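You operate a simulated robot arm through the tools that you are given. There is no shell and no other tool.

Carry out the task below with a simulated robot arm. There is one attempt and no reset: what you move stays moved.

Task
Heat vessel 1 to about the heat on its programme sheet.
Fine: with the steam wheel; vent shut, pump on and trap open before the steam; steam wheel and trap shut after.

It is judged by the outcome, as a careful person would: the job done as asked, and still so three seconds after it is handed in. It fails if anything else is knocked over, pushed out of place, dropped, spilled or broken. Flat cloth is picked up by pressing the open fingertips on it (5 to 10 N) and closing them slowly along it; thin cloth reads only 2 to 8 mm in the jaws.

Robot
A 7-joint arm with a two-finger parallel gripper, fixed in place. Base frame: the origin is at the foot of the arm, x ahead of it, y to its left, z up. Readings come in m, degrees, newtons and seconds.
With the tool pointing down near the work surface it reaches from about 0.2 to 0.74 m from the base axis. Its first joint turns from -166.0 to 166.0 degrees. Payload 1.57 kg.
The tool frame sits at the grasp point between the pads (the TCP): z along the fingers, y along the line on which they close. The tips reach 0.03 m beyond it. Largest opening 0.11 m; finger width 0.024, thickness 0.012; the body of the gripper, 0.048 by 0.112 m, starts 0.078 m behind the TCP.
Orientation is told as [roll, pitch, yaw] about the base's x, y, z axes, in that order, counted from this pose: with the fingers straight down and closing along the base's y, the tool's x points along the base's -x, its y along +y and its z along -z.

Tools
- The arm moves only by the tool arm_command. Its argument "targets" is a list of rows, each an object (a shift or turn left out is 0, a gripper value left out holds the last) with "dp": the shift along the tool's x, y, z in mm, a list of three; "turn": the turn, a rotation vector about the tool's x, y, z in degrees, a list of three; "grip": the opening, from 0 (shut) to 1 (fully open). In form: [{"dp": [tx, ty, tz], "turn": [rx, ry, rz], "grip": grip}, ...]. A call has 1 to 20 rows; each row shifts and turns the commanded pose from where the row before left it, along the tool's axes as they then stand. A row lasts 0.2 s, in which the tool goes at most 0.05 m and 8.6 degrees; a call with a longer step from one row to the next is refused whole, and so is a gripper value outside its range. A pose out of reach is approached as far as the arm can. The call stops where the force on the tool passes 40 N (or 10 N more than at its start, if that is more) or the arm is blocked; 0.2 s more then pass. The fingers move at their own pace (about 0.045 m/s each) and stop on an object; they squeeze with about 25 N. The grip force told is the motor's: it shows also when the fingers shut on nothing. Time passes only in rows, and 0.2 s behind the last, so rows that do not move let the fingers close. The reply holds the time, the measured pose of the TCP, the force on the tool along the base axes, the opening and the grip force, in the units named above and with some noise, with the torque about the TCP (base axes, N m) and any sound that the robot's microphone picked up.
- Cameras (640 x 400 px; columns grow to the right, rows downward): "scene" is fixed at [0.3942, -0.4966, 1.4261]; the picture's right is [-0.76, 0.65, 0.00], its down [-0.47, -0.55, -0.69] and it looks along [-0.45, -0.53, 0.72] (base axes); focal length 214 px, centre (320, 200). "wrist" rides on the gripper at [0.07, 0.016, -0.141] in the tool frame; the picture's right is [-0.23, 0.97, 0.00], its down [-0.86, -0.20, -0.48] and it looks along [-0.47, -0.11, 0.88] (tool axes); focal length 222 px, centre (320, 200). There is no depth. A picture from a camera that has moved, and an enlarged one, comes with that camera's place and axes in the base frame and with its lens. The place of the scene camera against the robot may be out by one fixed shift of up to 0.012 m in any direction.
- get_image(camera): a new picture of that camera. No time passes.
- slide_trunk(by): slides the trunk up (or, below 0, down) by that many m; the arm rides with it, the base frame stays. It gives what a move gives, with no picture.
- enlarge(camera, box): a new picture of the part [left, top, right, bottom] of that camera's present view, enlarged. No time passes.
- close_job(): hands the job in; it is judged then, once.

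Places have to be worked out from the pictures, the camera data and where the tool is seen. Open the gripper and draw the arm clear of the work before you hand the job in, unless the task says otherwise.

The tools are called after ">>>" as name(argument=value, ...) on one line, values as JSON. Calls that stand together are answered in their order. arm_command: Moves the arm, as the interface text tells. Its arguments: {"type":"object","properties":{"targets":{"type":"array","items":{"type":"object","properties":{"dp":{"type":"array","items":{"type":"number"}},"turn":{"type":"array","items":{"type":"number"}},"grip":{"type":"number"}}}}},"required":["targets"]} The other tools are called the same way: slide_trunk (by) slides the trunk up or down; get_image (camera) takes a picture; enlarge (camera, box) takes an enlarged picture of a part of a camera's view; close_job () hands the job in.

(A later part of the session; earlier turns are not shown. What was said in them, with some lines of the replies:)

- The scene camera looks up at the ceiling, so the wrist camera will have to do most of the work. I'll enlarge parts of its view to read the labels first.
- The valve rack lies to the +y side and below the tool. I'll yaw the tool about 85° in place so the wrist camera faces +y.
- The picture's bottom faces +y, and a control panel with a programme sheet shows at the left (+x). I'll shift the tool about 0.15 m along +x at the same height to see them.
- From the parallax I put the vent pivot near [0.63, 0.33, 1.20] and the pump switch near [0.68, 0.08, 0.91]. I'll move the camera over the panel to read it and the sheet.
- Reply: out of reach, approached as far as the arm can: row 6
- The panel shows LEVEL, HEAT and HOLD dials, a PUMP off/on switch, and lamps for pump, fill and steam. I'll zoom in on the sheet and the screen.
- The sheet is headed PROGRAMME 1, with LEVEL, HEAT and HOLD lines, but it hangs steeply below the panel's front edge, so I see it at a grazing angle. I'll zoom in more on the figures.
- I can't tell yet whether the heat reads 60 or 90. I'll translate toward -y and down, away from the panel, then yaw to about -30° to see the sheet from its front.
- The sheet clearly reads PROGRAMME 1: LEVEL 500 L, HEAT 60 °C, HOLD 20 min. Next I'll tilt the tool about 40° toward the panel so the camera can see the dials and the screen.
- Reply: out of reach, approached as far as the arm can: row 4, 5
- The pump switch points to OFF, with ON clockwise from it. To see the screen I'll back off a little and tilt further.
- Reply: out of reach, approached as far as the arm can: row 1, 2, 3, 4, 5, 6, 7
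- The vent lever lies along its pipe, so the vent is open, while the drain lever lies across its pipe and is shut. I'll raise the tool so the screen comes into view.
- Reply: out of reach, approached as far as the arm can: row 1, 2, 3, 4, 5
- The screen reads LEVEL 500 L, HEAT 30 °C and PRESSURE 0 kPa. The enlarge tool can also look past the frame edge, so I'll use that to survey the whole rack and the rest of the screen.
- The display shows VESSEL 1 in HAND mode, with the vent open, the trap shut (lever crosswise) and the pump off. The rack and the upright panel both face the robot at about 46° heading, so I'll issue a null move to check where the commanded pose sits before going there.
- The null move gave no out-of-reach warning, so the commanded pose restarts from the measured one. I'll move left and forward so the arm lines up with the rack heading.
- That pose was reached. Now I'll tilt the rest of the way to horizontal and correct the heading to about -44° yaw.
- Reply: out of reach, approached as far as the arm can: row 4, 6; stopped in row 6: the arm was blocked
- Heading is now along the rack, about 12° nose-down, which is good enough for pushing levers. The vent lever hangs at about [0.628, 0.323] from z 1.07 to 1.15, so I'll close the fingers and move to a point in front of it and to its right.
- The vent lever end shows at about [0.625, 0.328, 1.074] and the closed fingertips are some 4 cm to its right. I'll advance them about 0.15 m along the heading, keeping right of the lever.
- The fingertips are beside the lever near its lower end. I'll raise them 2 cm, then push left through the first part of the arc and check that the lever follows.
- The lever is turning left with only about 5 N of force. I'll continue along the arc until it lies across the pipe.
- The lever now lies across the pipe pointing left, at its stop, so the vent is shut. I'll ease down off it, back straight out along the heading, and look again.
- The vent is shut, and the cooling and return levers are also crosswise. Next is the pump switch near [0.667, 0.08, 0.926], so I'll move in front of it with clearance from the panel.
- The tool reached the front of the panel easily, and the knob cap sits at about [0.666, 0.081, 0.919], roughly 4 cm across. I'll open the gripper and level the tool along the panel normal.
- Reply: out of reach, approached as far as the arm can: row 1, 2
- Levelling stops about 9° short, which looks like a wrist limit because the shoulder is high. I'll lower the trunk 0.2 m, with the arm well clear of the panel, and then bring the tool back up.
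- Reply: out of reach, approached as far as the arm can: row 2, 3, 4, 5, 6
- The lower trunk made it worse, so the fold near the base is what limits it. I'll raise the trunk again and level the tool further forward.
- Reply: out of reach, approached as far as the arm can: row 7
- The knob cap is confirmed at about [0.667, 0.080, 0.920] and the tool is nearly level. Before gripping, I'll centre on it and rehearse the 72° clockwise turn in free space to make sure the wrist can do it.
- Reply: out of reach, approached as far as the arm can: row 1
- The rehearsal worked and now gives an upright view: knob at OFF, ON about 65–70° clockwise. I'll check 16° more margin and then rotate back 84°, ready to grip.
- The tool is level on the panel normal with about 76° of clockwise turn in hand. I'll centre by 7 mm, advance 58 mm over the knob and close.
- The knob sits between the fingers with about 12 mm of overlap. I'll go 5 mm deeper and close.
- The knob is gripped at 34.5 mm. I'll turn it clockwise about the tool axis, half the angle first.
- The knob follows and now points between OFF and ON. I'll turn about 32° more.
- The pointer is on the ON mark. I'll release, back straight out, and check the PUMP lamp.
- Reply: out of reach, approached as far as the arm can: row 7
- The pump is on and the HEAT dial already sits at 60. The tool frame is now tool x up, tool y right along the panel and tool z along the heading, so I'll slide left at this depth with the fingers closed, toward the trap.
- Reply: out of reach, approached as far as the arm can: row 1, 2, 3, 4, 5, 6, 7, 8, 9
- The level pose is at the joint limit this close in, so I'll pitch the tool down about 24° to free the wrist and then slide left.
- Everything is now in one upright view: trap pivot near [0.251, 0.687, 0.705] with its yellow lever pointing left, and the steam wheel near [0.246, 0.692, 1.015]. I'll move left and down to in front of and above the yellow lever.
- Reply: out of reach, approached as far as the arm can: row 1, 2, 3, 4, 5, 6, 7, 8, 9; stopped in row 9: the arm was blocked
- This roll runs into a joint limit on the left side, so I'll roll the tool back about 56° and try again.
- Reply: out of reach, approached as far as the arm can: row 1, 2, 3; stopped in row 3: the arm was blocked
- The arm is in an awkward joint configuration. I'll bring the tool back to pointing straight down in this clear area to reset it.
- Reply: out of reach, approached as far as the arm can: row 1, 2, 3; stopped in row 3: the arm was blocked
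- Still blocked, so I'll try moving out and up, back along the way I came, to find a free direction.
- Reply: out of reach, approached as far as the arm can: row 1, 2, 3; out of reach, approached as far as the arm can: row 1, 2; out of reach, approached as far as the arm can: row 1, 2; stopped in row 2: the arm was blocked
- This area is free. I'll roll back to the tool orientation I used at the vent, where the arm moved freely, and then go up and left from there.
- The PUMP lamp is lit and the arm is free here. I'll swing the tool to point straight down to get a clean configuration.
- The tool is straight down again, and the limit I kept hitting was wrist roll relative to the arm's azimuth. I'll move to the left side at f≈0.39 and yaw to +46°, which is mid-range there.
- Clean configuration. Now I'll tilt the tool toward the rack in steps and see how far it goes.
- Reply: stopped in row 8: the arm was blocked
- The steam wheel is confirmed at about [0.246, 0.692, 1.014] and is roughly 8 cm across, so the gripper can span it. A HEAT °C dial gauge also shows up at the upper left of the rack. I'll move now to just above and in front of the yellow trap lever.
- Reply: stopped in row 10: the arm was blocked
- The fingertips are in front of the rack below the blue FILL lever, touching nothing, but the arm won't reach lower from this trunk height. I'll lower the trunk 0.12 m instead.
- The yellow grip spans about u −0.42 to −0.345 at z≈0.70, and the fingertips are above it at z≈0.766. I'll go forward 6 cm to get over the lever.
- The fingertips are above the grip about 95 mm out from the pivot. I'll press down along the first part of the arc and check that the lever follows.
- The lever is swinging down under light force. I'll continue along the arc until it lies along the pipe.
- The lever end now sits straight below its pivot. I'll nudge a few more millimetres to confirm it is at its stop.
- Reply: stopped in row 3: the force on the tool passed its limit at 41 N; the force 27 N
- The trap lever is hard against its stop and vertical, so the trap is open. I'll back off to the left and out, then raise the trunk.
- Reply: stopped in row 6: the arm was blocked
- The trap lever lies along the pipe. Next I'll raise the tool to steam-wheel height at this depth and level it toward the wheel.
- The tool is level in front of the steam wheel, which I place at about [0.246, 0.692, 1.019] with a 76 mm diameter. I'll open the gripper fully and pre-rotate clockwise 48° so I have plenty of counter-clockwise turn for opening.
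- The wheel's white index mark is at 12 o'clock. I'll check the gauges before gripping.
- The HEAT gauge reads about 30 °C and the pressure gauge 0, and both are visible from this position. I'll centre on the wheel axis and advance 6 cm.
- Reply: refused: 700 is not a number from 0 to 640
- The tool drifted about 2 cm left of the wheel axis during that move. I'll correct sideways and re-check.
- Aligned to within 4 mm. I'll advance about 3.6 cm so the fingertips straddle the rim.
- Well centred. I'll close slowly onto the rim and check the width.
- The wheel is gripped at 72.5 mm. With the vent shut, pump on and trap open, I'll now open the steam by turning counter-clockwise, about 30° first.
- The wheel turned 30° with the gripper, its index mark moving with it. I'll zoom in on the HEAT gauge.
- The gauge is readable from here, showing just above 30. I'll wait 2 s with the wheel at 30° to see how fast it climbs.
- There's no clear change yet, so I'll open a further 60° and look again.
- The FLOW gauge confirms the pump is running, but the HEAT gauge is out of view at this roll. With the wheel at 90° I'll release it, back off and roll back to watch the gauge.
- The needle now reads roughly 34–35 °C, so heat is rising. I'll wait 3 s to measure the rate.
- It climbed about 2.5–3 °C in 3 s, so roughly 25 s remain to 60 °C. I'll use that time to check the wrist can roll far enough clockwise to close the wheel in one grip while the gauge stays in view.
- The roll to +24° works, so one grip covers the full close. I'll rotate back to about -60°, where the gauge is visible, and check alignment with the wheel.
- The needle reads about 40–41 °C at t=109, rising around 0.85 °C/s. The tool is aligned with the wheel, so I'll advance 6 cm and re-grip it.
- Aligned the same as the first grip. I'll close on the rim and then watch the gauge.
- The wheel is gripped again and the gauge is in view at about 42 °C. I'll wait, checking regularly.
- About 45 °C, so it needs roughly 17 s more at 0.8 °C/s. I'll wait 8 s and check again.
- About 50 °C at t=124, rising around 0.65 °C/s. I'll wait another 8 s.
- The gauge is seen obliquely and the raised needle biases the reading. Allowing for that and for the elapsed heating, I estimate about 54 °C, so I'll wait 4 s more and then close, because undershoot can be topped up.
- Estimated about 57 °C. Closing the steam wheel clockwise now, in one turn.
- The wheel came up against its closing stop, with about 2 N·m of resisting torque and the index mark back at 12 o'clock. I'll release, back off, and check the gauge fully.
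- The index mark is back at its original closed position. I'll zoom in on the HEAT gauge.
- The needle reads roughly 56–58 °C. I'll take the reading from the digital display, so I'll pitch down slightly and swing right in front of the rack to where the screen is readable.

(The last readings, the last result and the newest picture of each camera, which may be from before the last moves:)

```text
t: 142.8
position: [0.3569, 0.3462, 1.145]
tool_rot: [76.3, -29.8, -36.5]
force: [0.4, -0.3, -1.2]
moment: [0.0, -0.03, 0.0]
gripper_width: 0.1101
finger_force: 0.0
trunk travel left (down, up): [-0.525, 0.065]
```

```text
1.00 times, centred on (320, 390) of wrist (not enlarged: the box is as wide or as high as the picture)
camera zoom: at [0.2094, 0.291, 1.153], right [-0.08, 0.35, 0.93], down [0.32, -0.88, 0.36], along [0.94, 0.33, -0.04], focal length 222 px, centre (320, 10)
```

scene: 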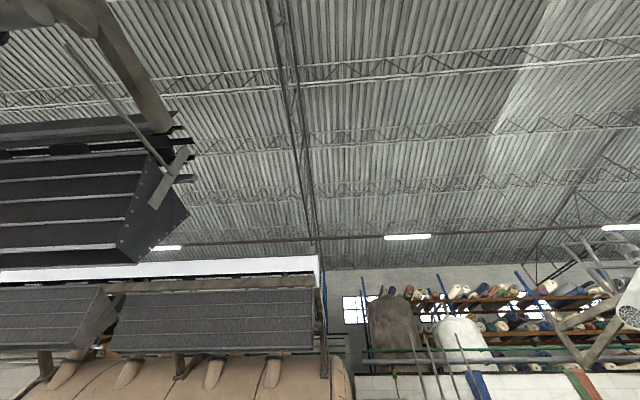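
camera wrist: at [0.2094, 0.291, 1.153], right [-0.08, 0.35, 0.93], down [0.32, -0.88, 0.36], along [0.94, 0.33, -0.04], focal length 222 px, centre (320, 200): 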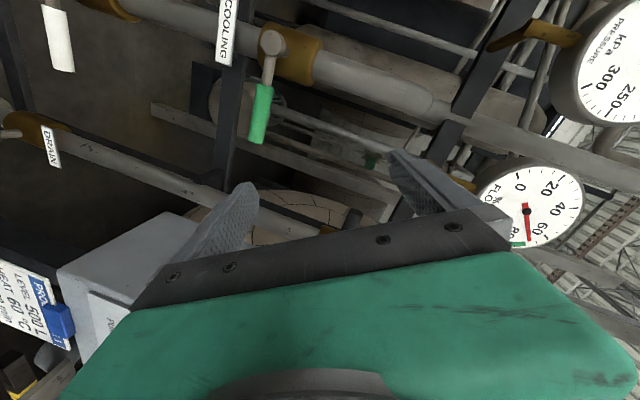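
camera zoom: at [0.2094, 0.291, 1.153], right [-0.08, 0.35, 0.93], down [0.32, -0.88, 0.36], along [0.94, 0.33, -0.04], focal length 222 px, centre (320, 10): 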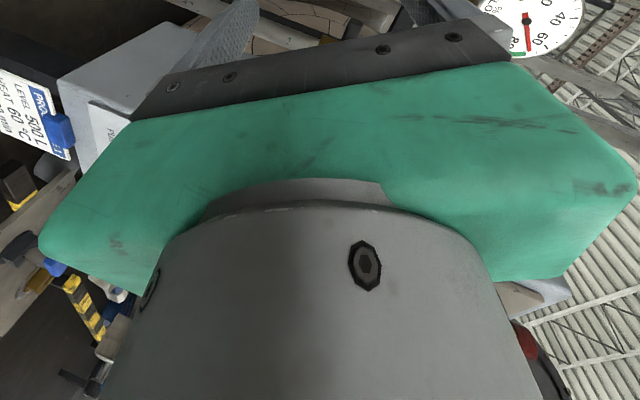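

The arm moves freely here. I'll roll so the camera is underneath and looking up, then yaw right toward the screen.

>>> arm_command(targets=[{"turn": [0, 0, -8.5]}, {"turn": [0, 0, -8.5]}, {"turn": [0, 0, -8.5]}, {"turn": [0, 0, -8.5]}, {"turn": [0, 0, -8.5]}, {"turn": [0, 0, -8.5]}, {"turn": [0, 0, -8.5]}, {"turn": [8, 0, 0]}, {"turn": [8, 0, 0]}, {"turn": [8, 0, 0]}, {"turn": [8, 0, 0]}])

>>> get_image(camera="wrist")

>>> enlarge(camera="wrist", box=[0, 0, 40, 400])

```text
t: 145.2
position: [0.3562, 0.3474, 1.1457]
tool_rot: [-32.1, -78.2, 46.5]
force: [0.4, -0.1, 0.1]
moment: [-0.02, 0.02, 0.0]
gripper_width: 0.1099
finger_force: 0.0
trunk travel left (down, up): [-0.525, 0.065]
```

```text
taken
camera wrist: at [0.2086, 0.3197, 1.0996], right [-0.22, 0.97, 0.12], down [-0.29, -0.18, 0.94], along [0.93, 0.17, 0.32], focal length 222 px, centre (320, 200)
```

wrist: 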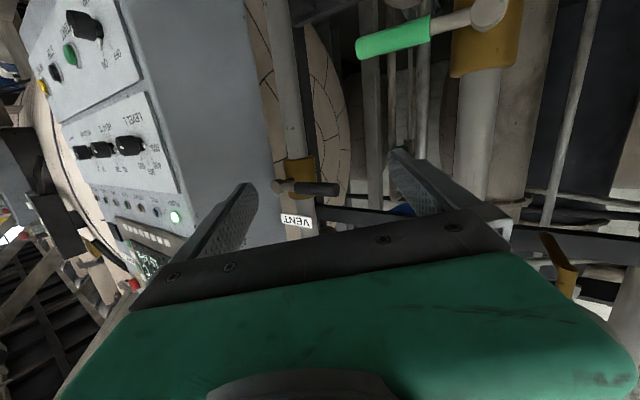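

```text
1.00 times, centred on (20, 200) of wrist (not enlarged: the box is as wide or as high as the picture)
camera zoom: at [0.2086, 0.3197, 1.0996], right [-0.22, 0.97, 0.12], down [-0.29, -0.18, 0.94], along [0.93, 0.17, 0.32], focal length 222 px, centre (620, 200)
```

zoom: 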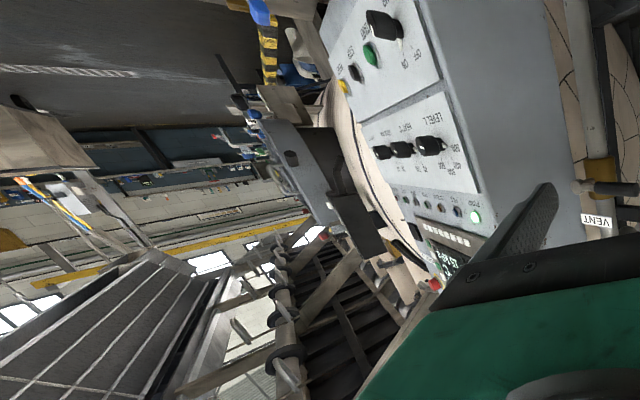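

>>> enlarge(camera="wrist", box=[100, 205, 200, 300])

```text
4.21 times, centred on (150, 252) of wrist
camera zoom: at [0.2086, 0.3197, 1.0996], right [-0.22, 0.97, 0.12], down [-0.29, -0.18, 0.94], along [0.93, 0.17, 0.32], focal length 935 px, centre (1036, -21)
```

zoom: 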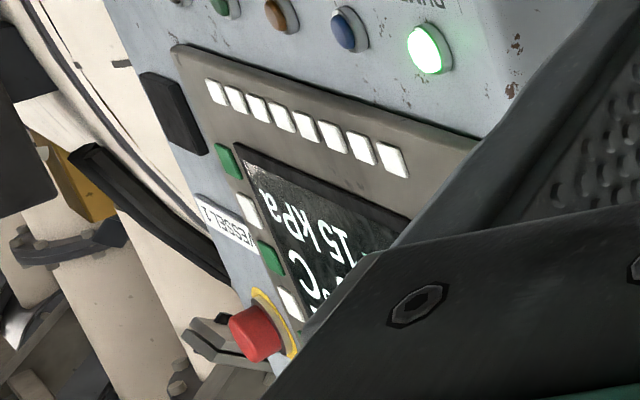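

Pressure now reads 15 kPa, but the heat digits are hidden behind the finger. I'll shift right 13 cm and yaw back left slightly to clear the view.

>>> arm_command(targets=[{"dp": [5, -33, -8]}, {"dp": [5, -33, -8]}, {"dp": [5, -33, -8]}, {"dp": [5, -33, -8]}, {"turn": [-8, 0, 0]}, {"turn": [-8, 0, 0]}])

>>> enlarge(camera="wrist", box=[0, 0, 40, 400])

>>> get_image(camera="wrist")

```text
t: 146.6
position: [0.3612, 0.2158, 1.1458]
tool_rot: [-17.3, -77.9, 46.9]
force: [-0.5, -0.1, -0.2]
moment: [0.02, 0.03, 0.02]
gripper_width: 0.1098
finger_force: 0.1
out of reach, approached as far as the arm can: row 6
trunk travel left (down, up): [-0.525, 0.065]
```

```text
1.00 times, centred on (20, 200) of wrist (not enlarged: the box is as wide or as high as the picture)
camera zoom: at [0.2228, 0.1515, 1.1044], right [-0.45, 0.88, 0.16], down [-0.19, -0.27, 0.94], along [0.87, 0.4, 0.28], focal length 222 px, centre (620, 200)
```

zoom: 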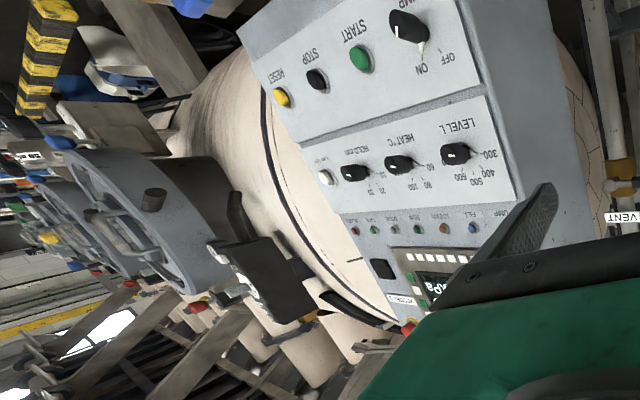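

```text
taken
camera wrist: at [0.2228, 0.1515, 1.1044], right [-0.45, 0.88, 0.16], down [-0.19, -0.27, 0.94], along [0.87, 0.4, 0.28], focal length 222 px, centre (320, 200)
```

wrist: 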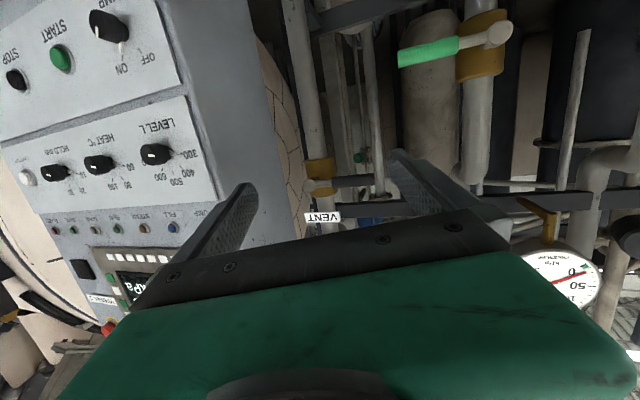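

The hand still covers the digits, so I'll roll the tool 32° to lift the screen out from behind it.

>>> arm_command(targets=[{"turn": [0, 0, -8]}, {"turn": [0, 0, -8]}, {"turn": [0, 0, -8]}, {"turn": [0, 0, -8]}])

>>> get_image(camera="wrist")

>>> enlarge(camera="wrist", box=[0, 120, 200, 320])

```text
t: 147.6
position: [0.3633, 0.2159, 1.1471]
tool_rot: [-70.7, -53.1, 104.7]
force: [0.5, 0.8, 0.2]
moment: [0.01, 0.01, 0.01]
gripper_width: 0.1101
finger_force: 0.0
trunk travel left (down, up): [-0.525, 0.065]
```

```text
taken
camera wrist: at [0.2459, 0.1173, 1.1089], right [-0.53, 0.76, -0.37], down [-0.43, 0.13, 0.89], along [0.73, 0.63, 0.26], focal length 222 px, centre (320, 200)
```

wrist: 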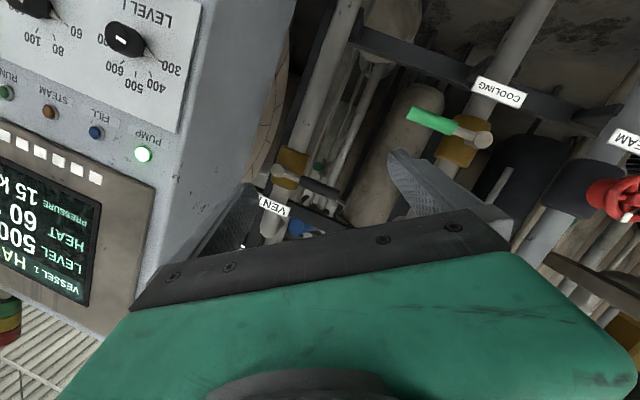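

```text
2.00 times, centred on (100, 220) of wrist
camera zoom: at [0.2459, 0.1173, 1.1089], right [-0.53, 0.76, -0.37], down [-0.43, 0.13, 0.89], along [0.73, 0.63, 0.26], focal length 444 px, centre (760, 160)
```

zoom: 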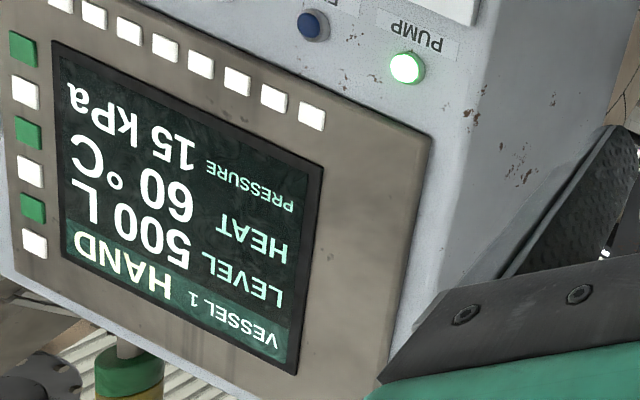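

The display reads HEAT 60 °C, LEVEL 500 L, PRESSURE 15 kPa with the steam shut. Now the trap has to be shut: I'll roll back, close the fingers and move to the right of the trap lever, well in front of the rack.

>>> arm_command(targets=[{"turn": [0, 0, 8], "grip": 0}, {"turn": [0, 0, 8]}, {"turn": [0, 0, 8]}, {"turn": [0, 0, 8]}, {"turn": [-5.1, 6.1, 0]}, {"turn": [-5.1, 6.1, 0]}, {"turn": [-5.1, 6.1, 0]}])

>>> arm_command(targets=[{"dp": [17.8, 29.3, 25.7]}, {"dp": [17.8, 29.3, 25.7]}, {"dp": [17.8, 29.3, 25.7]}, {"dp": [17.8, 29.3, 25.7]}, {"dp": [17.8, 29.3, 25.7]}, {"dp": [17.8, 29.3, 25.7]}])

>>> get_image(camera="wrist")

```text
t: 149.0
position: [0.2596, 0.3095, 1.1551]
tool_rot: [-2.9, -68.8, 63.3]
force: [-0.9, 0.1, -0.7]
moment: [0.01, -0.02, 0.01]
gripper_width: 0.0
finger_force: 7.5
trunk travel left (down, up): [-0.525, 0.065]
stopped in row 6: the arm was blocked; the commanded pose is now the measured one
```

```text
t: 150.4
position: [0.1602, 0.4878, 0.9941]
tool_rot: [-2.7, -68.8, 63.1]
force: [0.1, -0.1, -0.5]
moment: [0.0, 0.0, 0.01]
gripper_width: 0.0001
finger_force: 21.7
trunk travel left (down, up): [-0.525, 0.065]
```

```text
taken
camera wrist: at [0.0702, 0.3607, 0.9788], right [-0.81, 0.55, 0.2], down [0.09, -0.21, 0.97], along [0.58, 0.81, 0.12], focal length 222 px, centre (320, 200)
```

wrist: 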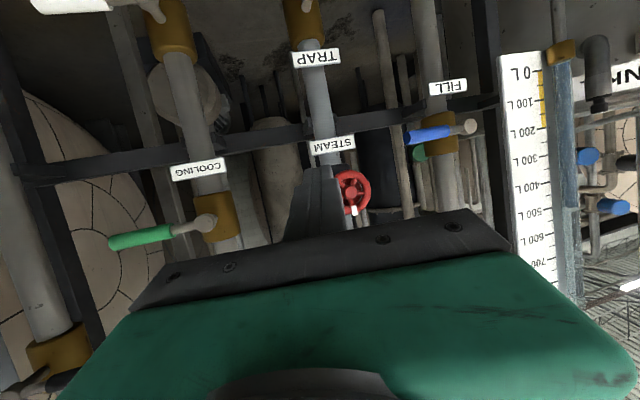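

>>> arm_command(targets=[{"dp": [27.4, -0.5, 34.6]}, {"dp": [27.4, -0.5, 34.6]}, {"dp": [27.4, -0.5, 34.6]}, {"dp": [27.4, -0.5, 34.6]}, {"dp": [27.4, -0.5, 34.6]}])

>>> get_image(camera="wrist")

```text
t: 151.6
position: [0.221, 0.5837, 0.803]
tool_rot: [-2.7, -68.8, 63.2]
force: [1.3, 0.5, -0.6]
moment: [0.0, 0.0, -0.04]
gripper_width: 0.0001
finger_force: 21.2
trunk travel left (down, up): [-0.525, 0.065]
```

```text
taken
camera wrist: at [0.1301, 0.4539, 0.7881], right [-0.81, 0.55, 0.2], down [0.09, -0.21, 0.97], along [0.58, 0.81, 0.12], focal length 222 px, centre (320, 200)
```

wrist: 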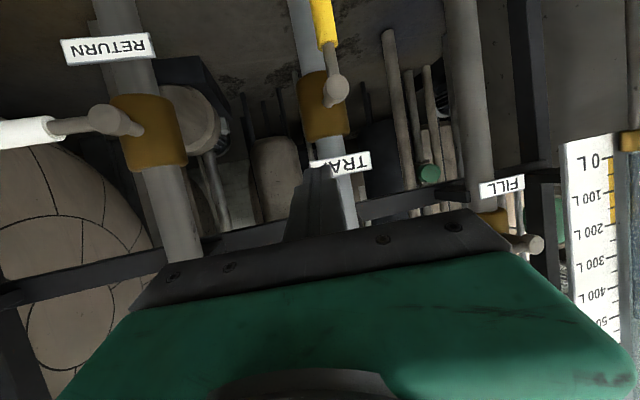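

The tool is in front of and right of the trap lever. I'll lower the trunk 0.17 m to lever height.

>>> slide_trunk(by=-0.17)

>>> get_image(camera="wrist")

```text
t: 153.5
position: [0.2195, 0.5816, 0.6333]
tool_rot: [-2.8, -68.7, 63.3]
force: [-0.2, 0.3, -0.2]
moment: [-0.01, -0.04, 0.02]
gripper_width: 0.0
finger_force: 20.9
trunk travel left (down, up): [-0.355, 0.235]
```

```text
taken
camera wrist: at [0.1297, 0.4533, 0.6185], right [-0.81, 0.55, 0.19], down [0.09, -0.21, 0.97], along [0.58, 0.81, 0.12], focal length 222 px, centre (320, 200)
```

wrist: 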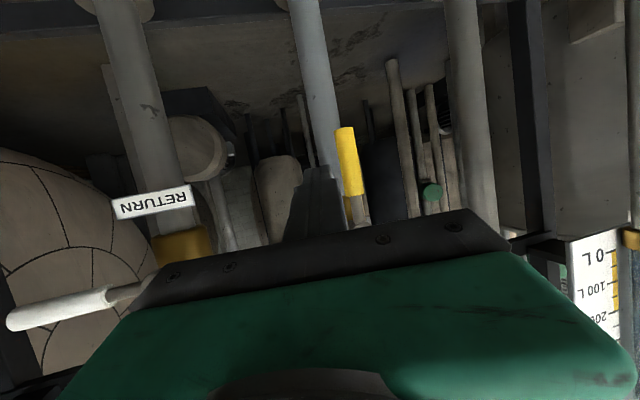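

The lever end is at about [0.246, 0.691, 0.577], and my fingertips are in front of it and 4–5 cm to its right. I'll advance 8.7 cm to lever depth and start pushing left.

>>> arm_command(targets=[{"dp": [-10.1, -7.1, 26.4]}, {"dp": [-10.1, -7.1, 26.4]}, {"dp": [-10.1, -7.1, 26.4]}])

>>> get_image(camera="wrist")

```text
t: 154.3
position: [0.2787, 0.6454, 0.6333]
tool_rot: [-2.8, -68.7, 63.4]
force: [-0.5, 0.7, -0.2]
moment: [0.01, 0.01, 0.03]
gripper_width: 0.0
finger_force: 21.6
trunk travel left (down, up): [-0.355, 0.235]
```

```text
taken
camera wrist: at [0.1894, 0.5165, 0.6182], right [-0.81, 0.55, 0.19], down [0.09, -0.21, 0.97], along [0.58, 0.81, 0.12], focal length 222 px, centre (320, 200)
```

wrist: 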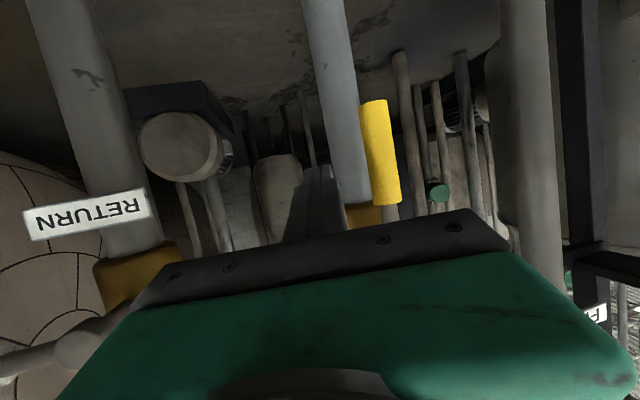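

The fingertips are right of the lever at its depth. Pushing left along the arc, first half.

>>> arm_command(targets=[{"dp": [1, 12.1, 3.7]}, {"dp": [1, 12.1, 3.7]}, {"dp": [-1.3, 11, 2.5]}, {"dp": [-1.3, 11, 2.5]}, {"dp": [-1.3, 11, 2.5]}, {"dp": [-1.3, 11, 2.5]}, {"dp": [-5.3, 10, 0.8]}, {"dp": [-5.3, 10, 0.8]}])

>>> get_image(camera="wrist")

```text
t: 156.1
position: [0.213, 0.7077, 0.637]
tool_rot: [-2.7, -68.7, 63.2]
force: [5.4, -6.4, -1.1]
moment: [0.02, 0.03, -0.14]
gripper_width: 0.0
finger_force: 21.6
trunk travel left (down, up): [-0.355, 0.235]
```

```text
taken
camera wrist: at [0.124, 0.579, 0.622], right [-0.81, 0.55, 0.19], down [0.09, -0.21, 0.97], along [0.58, 0.81, 0.12], focal length 222 px, centre (320, 200)
```

wrist: 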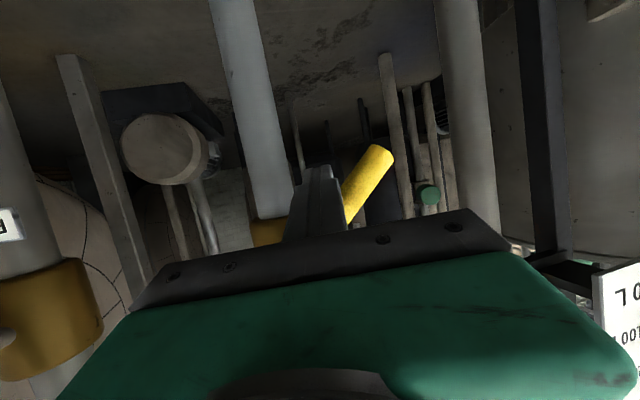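

The lever is following under light force. Continuing the arc up to the crosswise position.

>>> arm_command(targets=[{"dp": [-7.6, 8.6, -0.5]}, {"dp": [-7.6, 8.6, -0.5]}, {"dp": [-9.3, 6.6, -1.7]}, {"dp": [-9.3, 6.6, -1.7]}, {"dp": [-10.4, 4, -2.8]}, {"dp": [-10.4, 4, -2.8]}, {"dp": [-5.7, 1.2, -1.9]}])

>>> get_image(camera="wrist")

```text
t: 157.8
position: [0.1839, 0.7305, 0.6828]
tool_rot: [-4.1, -67.1, 64.5]
force: [1.1, -1.8, -3.4]
moment: [0.36, -0.13, 0.16]
gripper_width: 0.0
finger_force: 21.5
trunk travel left (down, up): [-0.355, 0.235]
stopped in row 7: the force on the tool passed its limit at 43 N (the readings are from after the stop); the commanded pose is now the measured one
```

```text
taken
camera wrist: at [0.0936, 0.6018, 0.6718], right [-0.81, 0.56, 0.18], down [0.1, -0.18, 0.98], along [0.58, 0.81, 0.09], focal length 222 px, centre (320, 200)
```

wrist: 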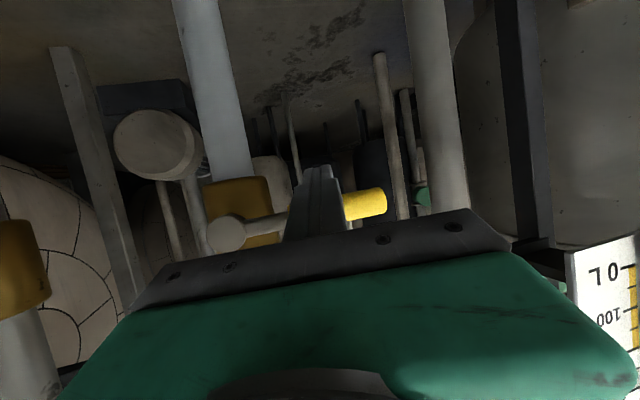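

The push hit the closing stop (43 N) with the lever crosswise. I'll ease off downward, back out and inspect the lever.

>>> arm_command(targets=[{"dp": [9.4, 0.1, 3.6]}, {"dp": [5, 3.5, -13]}, {"dp": [11.4, 8, -29.6]}, {"dp": [11.4, 8, -29.6]}, {"dp": [11.4, 8, -29.6]}])

>>> get_image(camera="wrist")

>>> enlarge(camera="wrist", box=[180, 60, 440, 220])

```text
t: 159.0
position: [0.1066, 0.6488, 0.6774]
tool_rot: [-3.6, -67.5, 64.0]
force: [0.1, -0.2, 0.2]
moment: [0.03, -0.01, 0.02]
gripper_width: 0.0
finger_force: 21.7
trunk travel left (down, up): [-0.355, 0.235]
```

```text
taken
camera wrist: at [0.0168, 0.5208, 0.6654], right [-0.81, 0.56, 0.19], down [0.1, -0.19, 0.98], along [0.58, 0.81, 0.1], focal length 222 px, centre (320, 200)
```

wrist: 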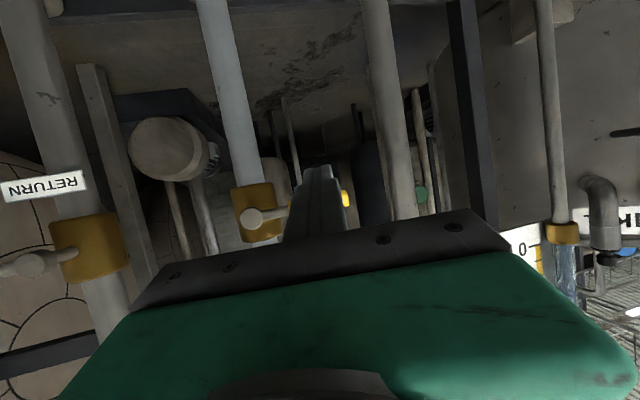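

```text
2.46 times, centred on (310, 140) of wrist
camera zoom: at [0.0168, 0.5208, 0.6654], right [-0.81, 0.56, 0.19], down [0.1, -0.19, 0.98], along [0.58, 0.81, 0.1], focal length 547 px, centre (345, 348)
```

zoom: 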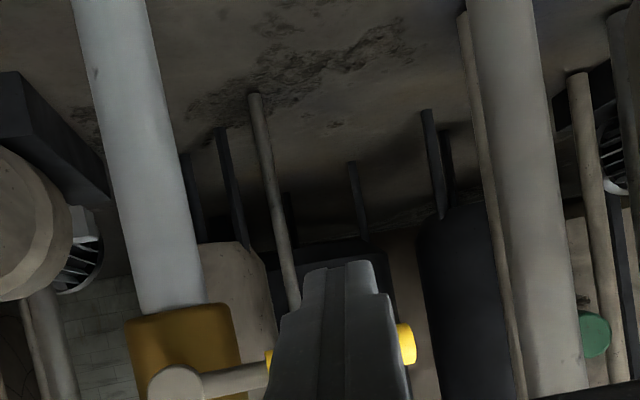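

The trap lever is crosswise again. I'll raise the trunk, then back away from the rack for a final look at everything.

>>> slide_trunk(by=0.17)

>>> arm_command(targets=[{"dp": [-22, -25, -30]}, {"dp": [-22, -25, -30]}, {"dp": [-22, -25, -30]}, {"dp": [-22, -25, -30]}, {"dp": [-22, -25, -30]}])

>>> get_image(camera="wrist")

```text
t: 160.9
position: [0.1074, 0.6485, 0.8456]
tool_rot: [-3.8, -67.4, 64.1]
force: [0.0, -0.3, 0.0]
moment: [-0.02, -0.04, -0.02]
gripper_width: 0.0004
finger_force: 20.9
trunk travel left (down, up): [-0.525, 0.065]
```

```text
t: 162.1
position: [0.1661, 0.5045, 1.0091]
tool_rot: [-3.8, -67.5, 64.2]
force: [-0.1, -0.8, 1.1]
moment: [-0.01, -0.01, 0.01]
gripper_width: 0.0002
finger_force: 21.4
trunk travel left (down, up): [-0.525, 0.065]
```

```text
taken
camera wrist: at [0.0752, 0.376, 0.9967], right [-0.81, 0.56, 0.18], down [0.1, -0.19, 0.98], along [0.58, 0.81, 0.1], focal length 222 px, centre (320, 200)
```

wrist: 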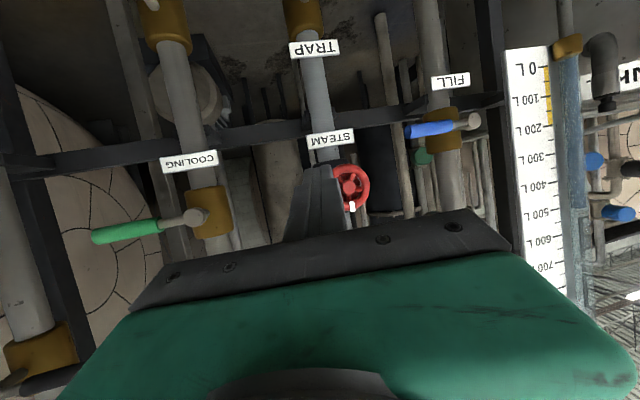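

All valves near here look undisturbed. I'll open the gripper and swing right to re-read the display.

>>> arm_command(targets=[{"dp": [-9.2, -35.1, -22.7], "grip": 1}, {"dp": [-9.2, -35.1, -22.7]}, {"dp": [-9.2, -35.1, -22.7]}, {"dp": [-9.2, -35.1, -22.7]}, {"dp": [-9.2, -35.1, -22.7]}, {"dp": [-9.2, -35.1, -22.7]}, {"dp": [-9.2, -35.1, -22.7]}, {"turn": [0, 0, -8]}, {"turn": [0, 0, -8]}, {"turn": [0, 0, -8]}, {"turn": [0, 0, -8]}])

>>> get_image(camera="wrist")

>>> enlarge(camera="wrist", box=[0, 0, 40, 400])

```text
t: 163.7
position: [0.2103, 0.3506, 1.1325]
tool_rot: [-5.4, -67.4, 84.7]
force: [-0.3, 0.0, 0.2]
moment: [-0.01, -0.02, 0.0]
gripper_width: 0.1101
finger_force: 0.0
trunk travel left (down, up): [-0.525, 0.065]
stopped in row 8: the arm was blocked; the commanded pose is now the measured one
```

```text
taken
camera wrist: at [0.1677, 0.1999, 1.1204], right [-0.95, 0.26, 0.17], down [0.14, -0.14, 0.98], along [0.28, 0.96, 0.1], focal length 222 px, centre (320, 200)
```

wrist: 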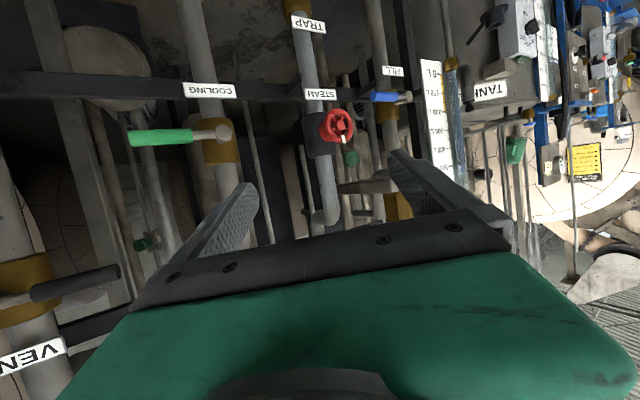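

```text
1.00 times, centred on (20, 200) of wrist (not enlarged: the box is as wide or as high as the picture)
camera zoom: at [0.1677, 0.1999, 1.1204], right [-0.95, 0.26, 0.17], down [0.14, -0.14, 0.98], along [0.28, 0.96, 0.1], focal length 222 px, centre (620, 200)
```

zoom: 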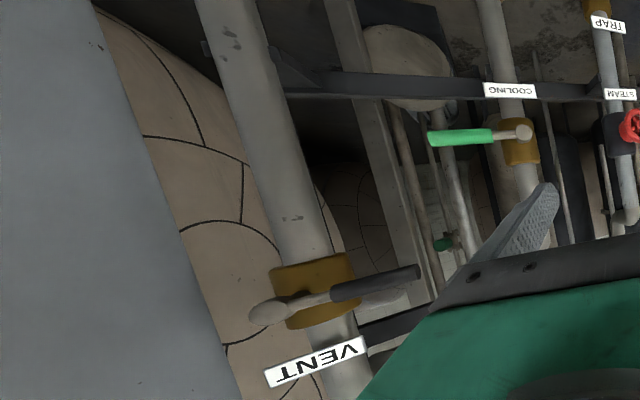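

The vent lever is still crosswise. I'll yaw right to bring the display back into view.

>>> arm_command(targets=[{"turn": [8, 0, 0]}, {"turn": [8, 0, 0]}, {"turn": [8, 0, 0]}, {"turn": [8, 0, 0]}, {"turn": [8, 0, 0]}, {"turn": [8, 0, 0]}])

>>> get_image(camera="wrist")

>>> enlarge(camera="wrist", box=[0, 0, 40, 400])

```text
t: 165.0
position: [0.2593, 0.3006, 1.1651]
tool_rot: [-19.6, -74.9, 54.7]
force: [-0.8, 0.1, -0.1]
moment: [-0.03, 0.0, 0.0]
gripper_width: 0.1101
finger_force: 0.0
trunk travel left (down, up): [-0.525, 0.065]
stopped in row 6: the arm was blocked; the commanded pose is now the measured one
```

```text
taken
camera wrist: at [0.1286, 0.2214, 1.1287], right [-0.53, 0.84, 0.14], down [-0.14, -0.24, 0.96], along [0.83, 0.49, 0.24], focal length 222 px, centre (320, 200)
```

wrist: 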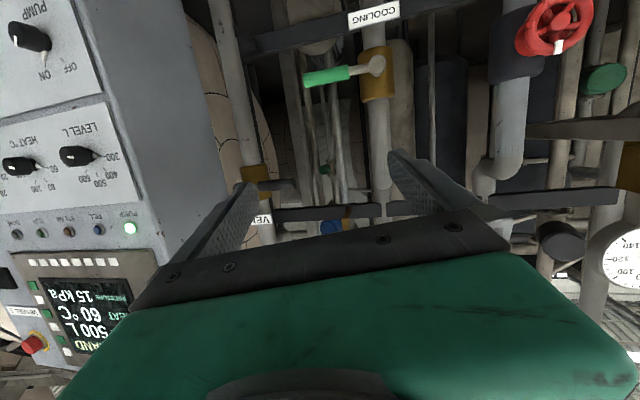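

```text
1.00 times, centred on (20, 200) of wrist (not enlarged: the box is as wide or as high as the picture)
camera zoom: at [0.1286, 0.2214, 1.1287], right [-0.53, 0.84, 0.14], down [-0.14, -0.24, 0.96], along [0.83, 0.49, 0.24], focal length 222 px, centre (620, 200)
```

zoom: 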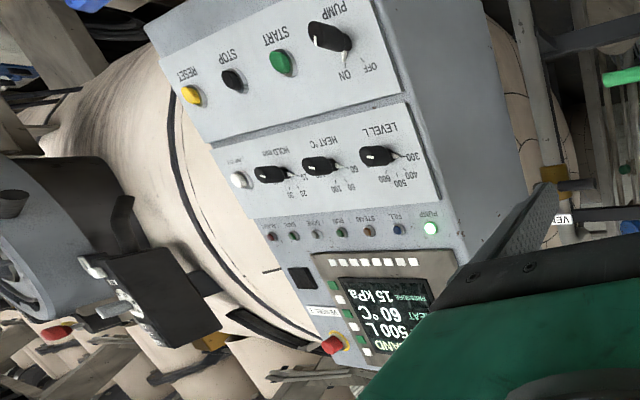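

>>> enlarge(camera="wrist", box=[0, 240, 150, 360])

>>> enlarge(camera="wrist", box=[500, 0, 640, 90])

>>> enlarge(camera="wrist", box=[0, 0, 640, 20])

```text
3.33 times, centred on (75, 300) of wrist
camera zoom: at [0.1286, 0.2214, 1.1287], right [-0.53, 0.84, 0.14], down [-0.14, -0.24, 0.96], along [0.83, 0.49, 0.24], focal length 740 px, centre (1137, -133)
```

zoom: 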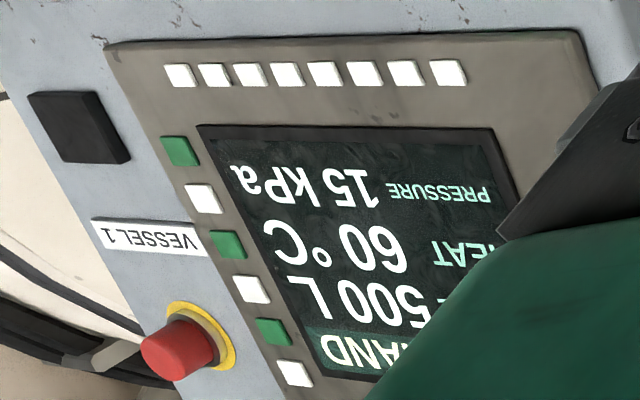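

```text
4.44 times, centred on (570, 45) of wrist
camera zoom: at [0.1286, 0.2214, 1.1287], right [-0.53, 0.84, 0.14], down [-0.14, -0.24, 0.96], along [0.83, 0.49, 0.24], focal length 987 px, centre (-791, 889)
```

zoom: 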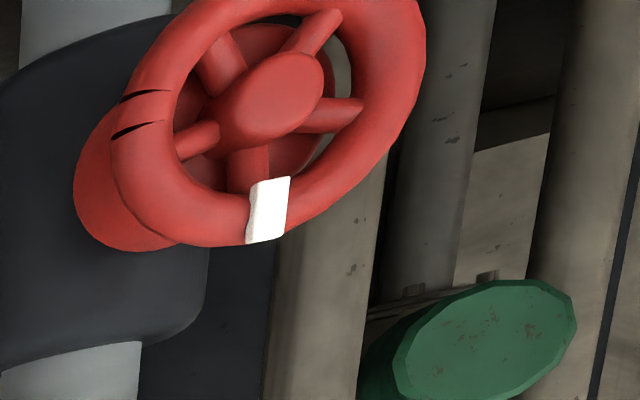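

```text
1.00 times, centred on (320, 10) of wrist (not enlarged: the box is as wide or as high as the picture)
camera zoom: at [0.1286, 0.2214, 1.1287], right [-0.53, 0.84, 0.14], down [-0.14, -0.24, 0.96], along [0.83, 0.49, 0.24], focal length 222 px, centre (320, 390)
```

zoom: 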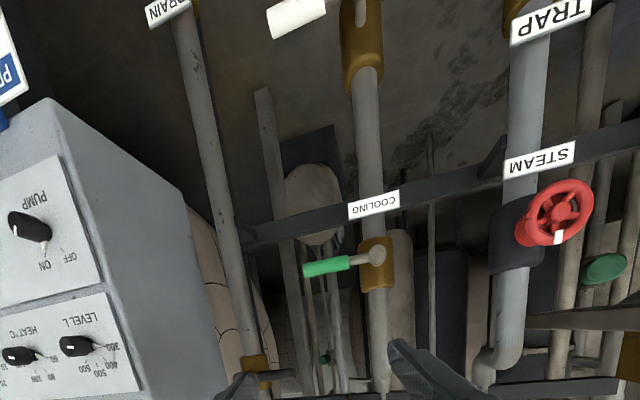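

The job is finished and I'm handing it in. The display has held HEAT 60 °C for 17 s. The steam wheel is on its closed mark, the trap and vent levers lie crosswise (shut), and the pump is still on. The gripper is open and the arm is clear of the rack.

>>> close_job()

```text
The job is handed in.
```

Vessel 1 is heated to 60 °C, the figure on its programme sheet, and the job is handed in. The display still read 60 °C, with 500 L and 15 kPa, about 17 seconds after I first read it with the steam shut.

- **Before the steam:** I shut the vent, switched the pump on (its lamp lit) and opened the trap.
- **Heating:** I opened the steam wheel a quarter turn and heated from 30 °C. I then turned it shut against its stop, and its white mark is back at the top.
- **After:** I pushed the trap lever shut against its stop.

The pump is still on, since the task didn't ask for it to be switched off. I saw nothing else knocked, moved or spilled, and the arm is clear of the rack with the gripper open.
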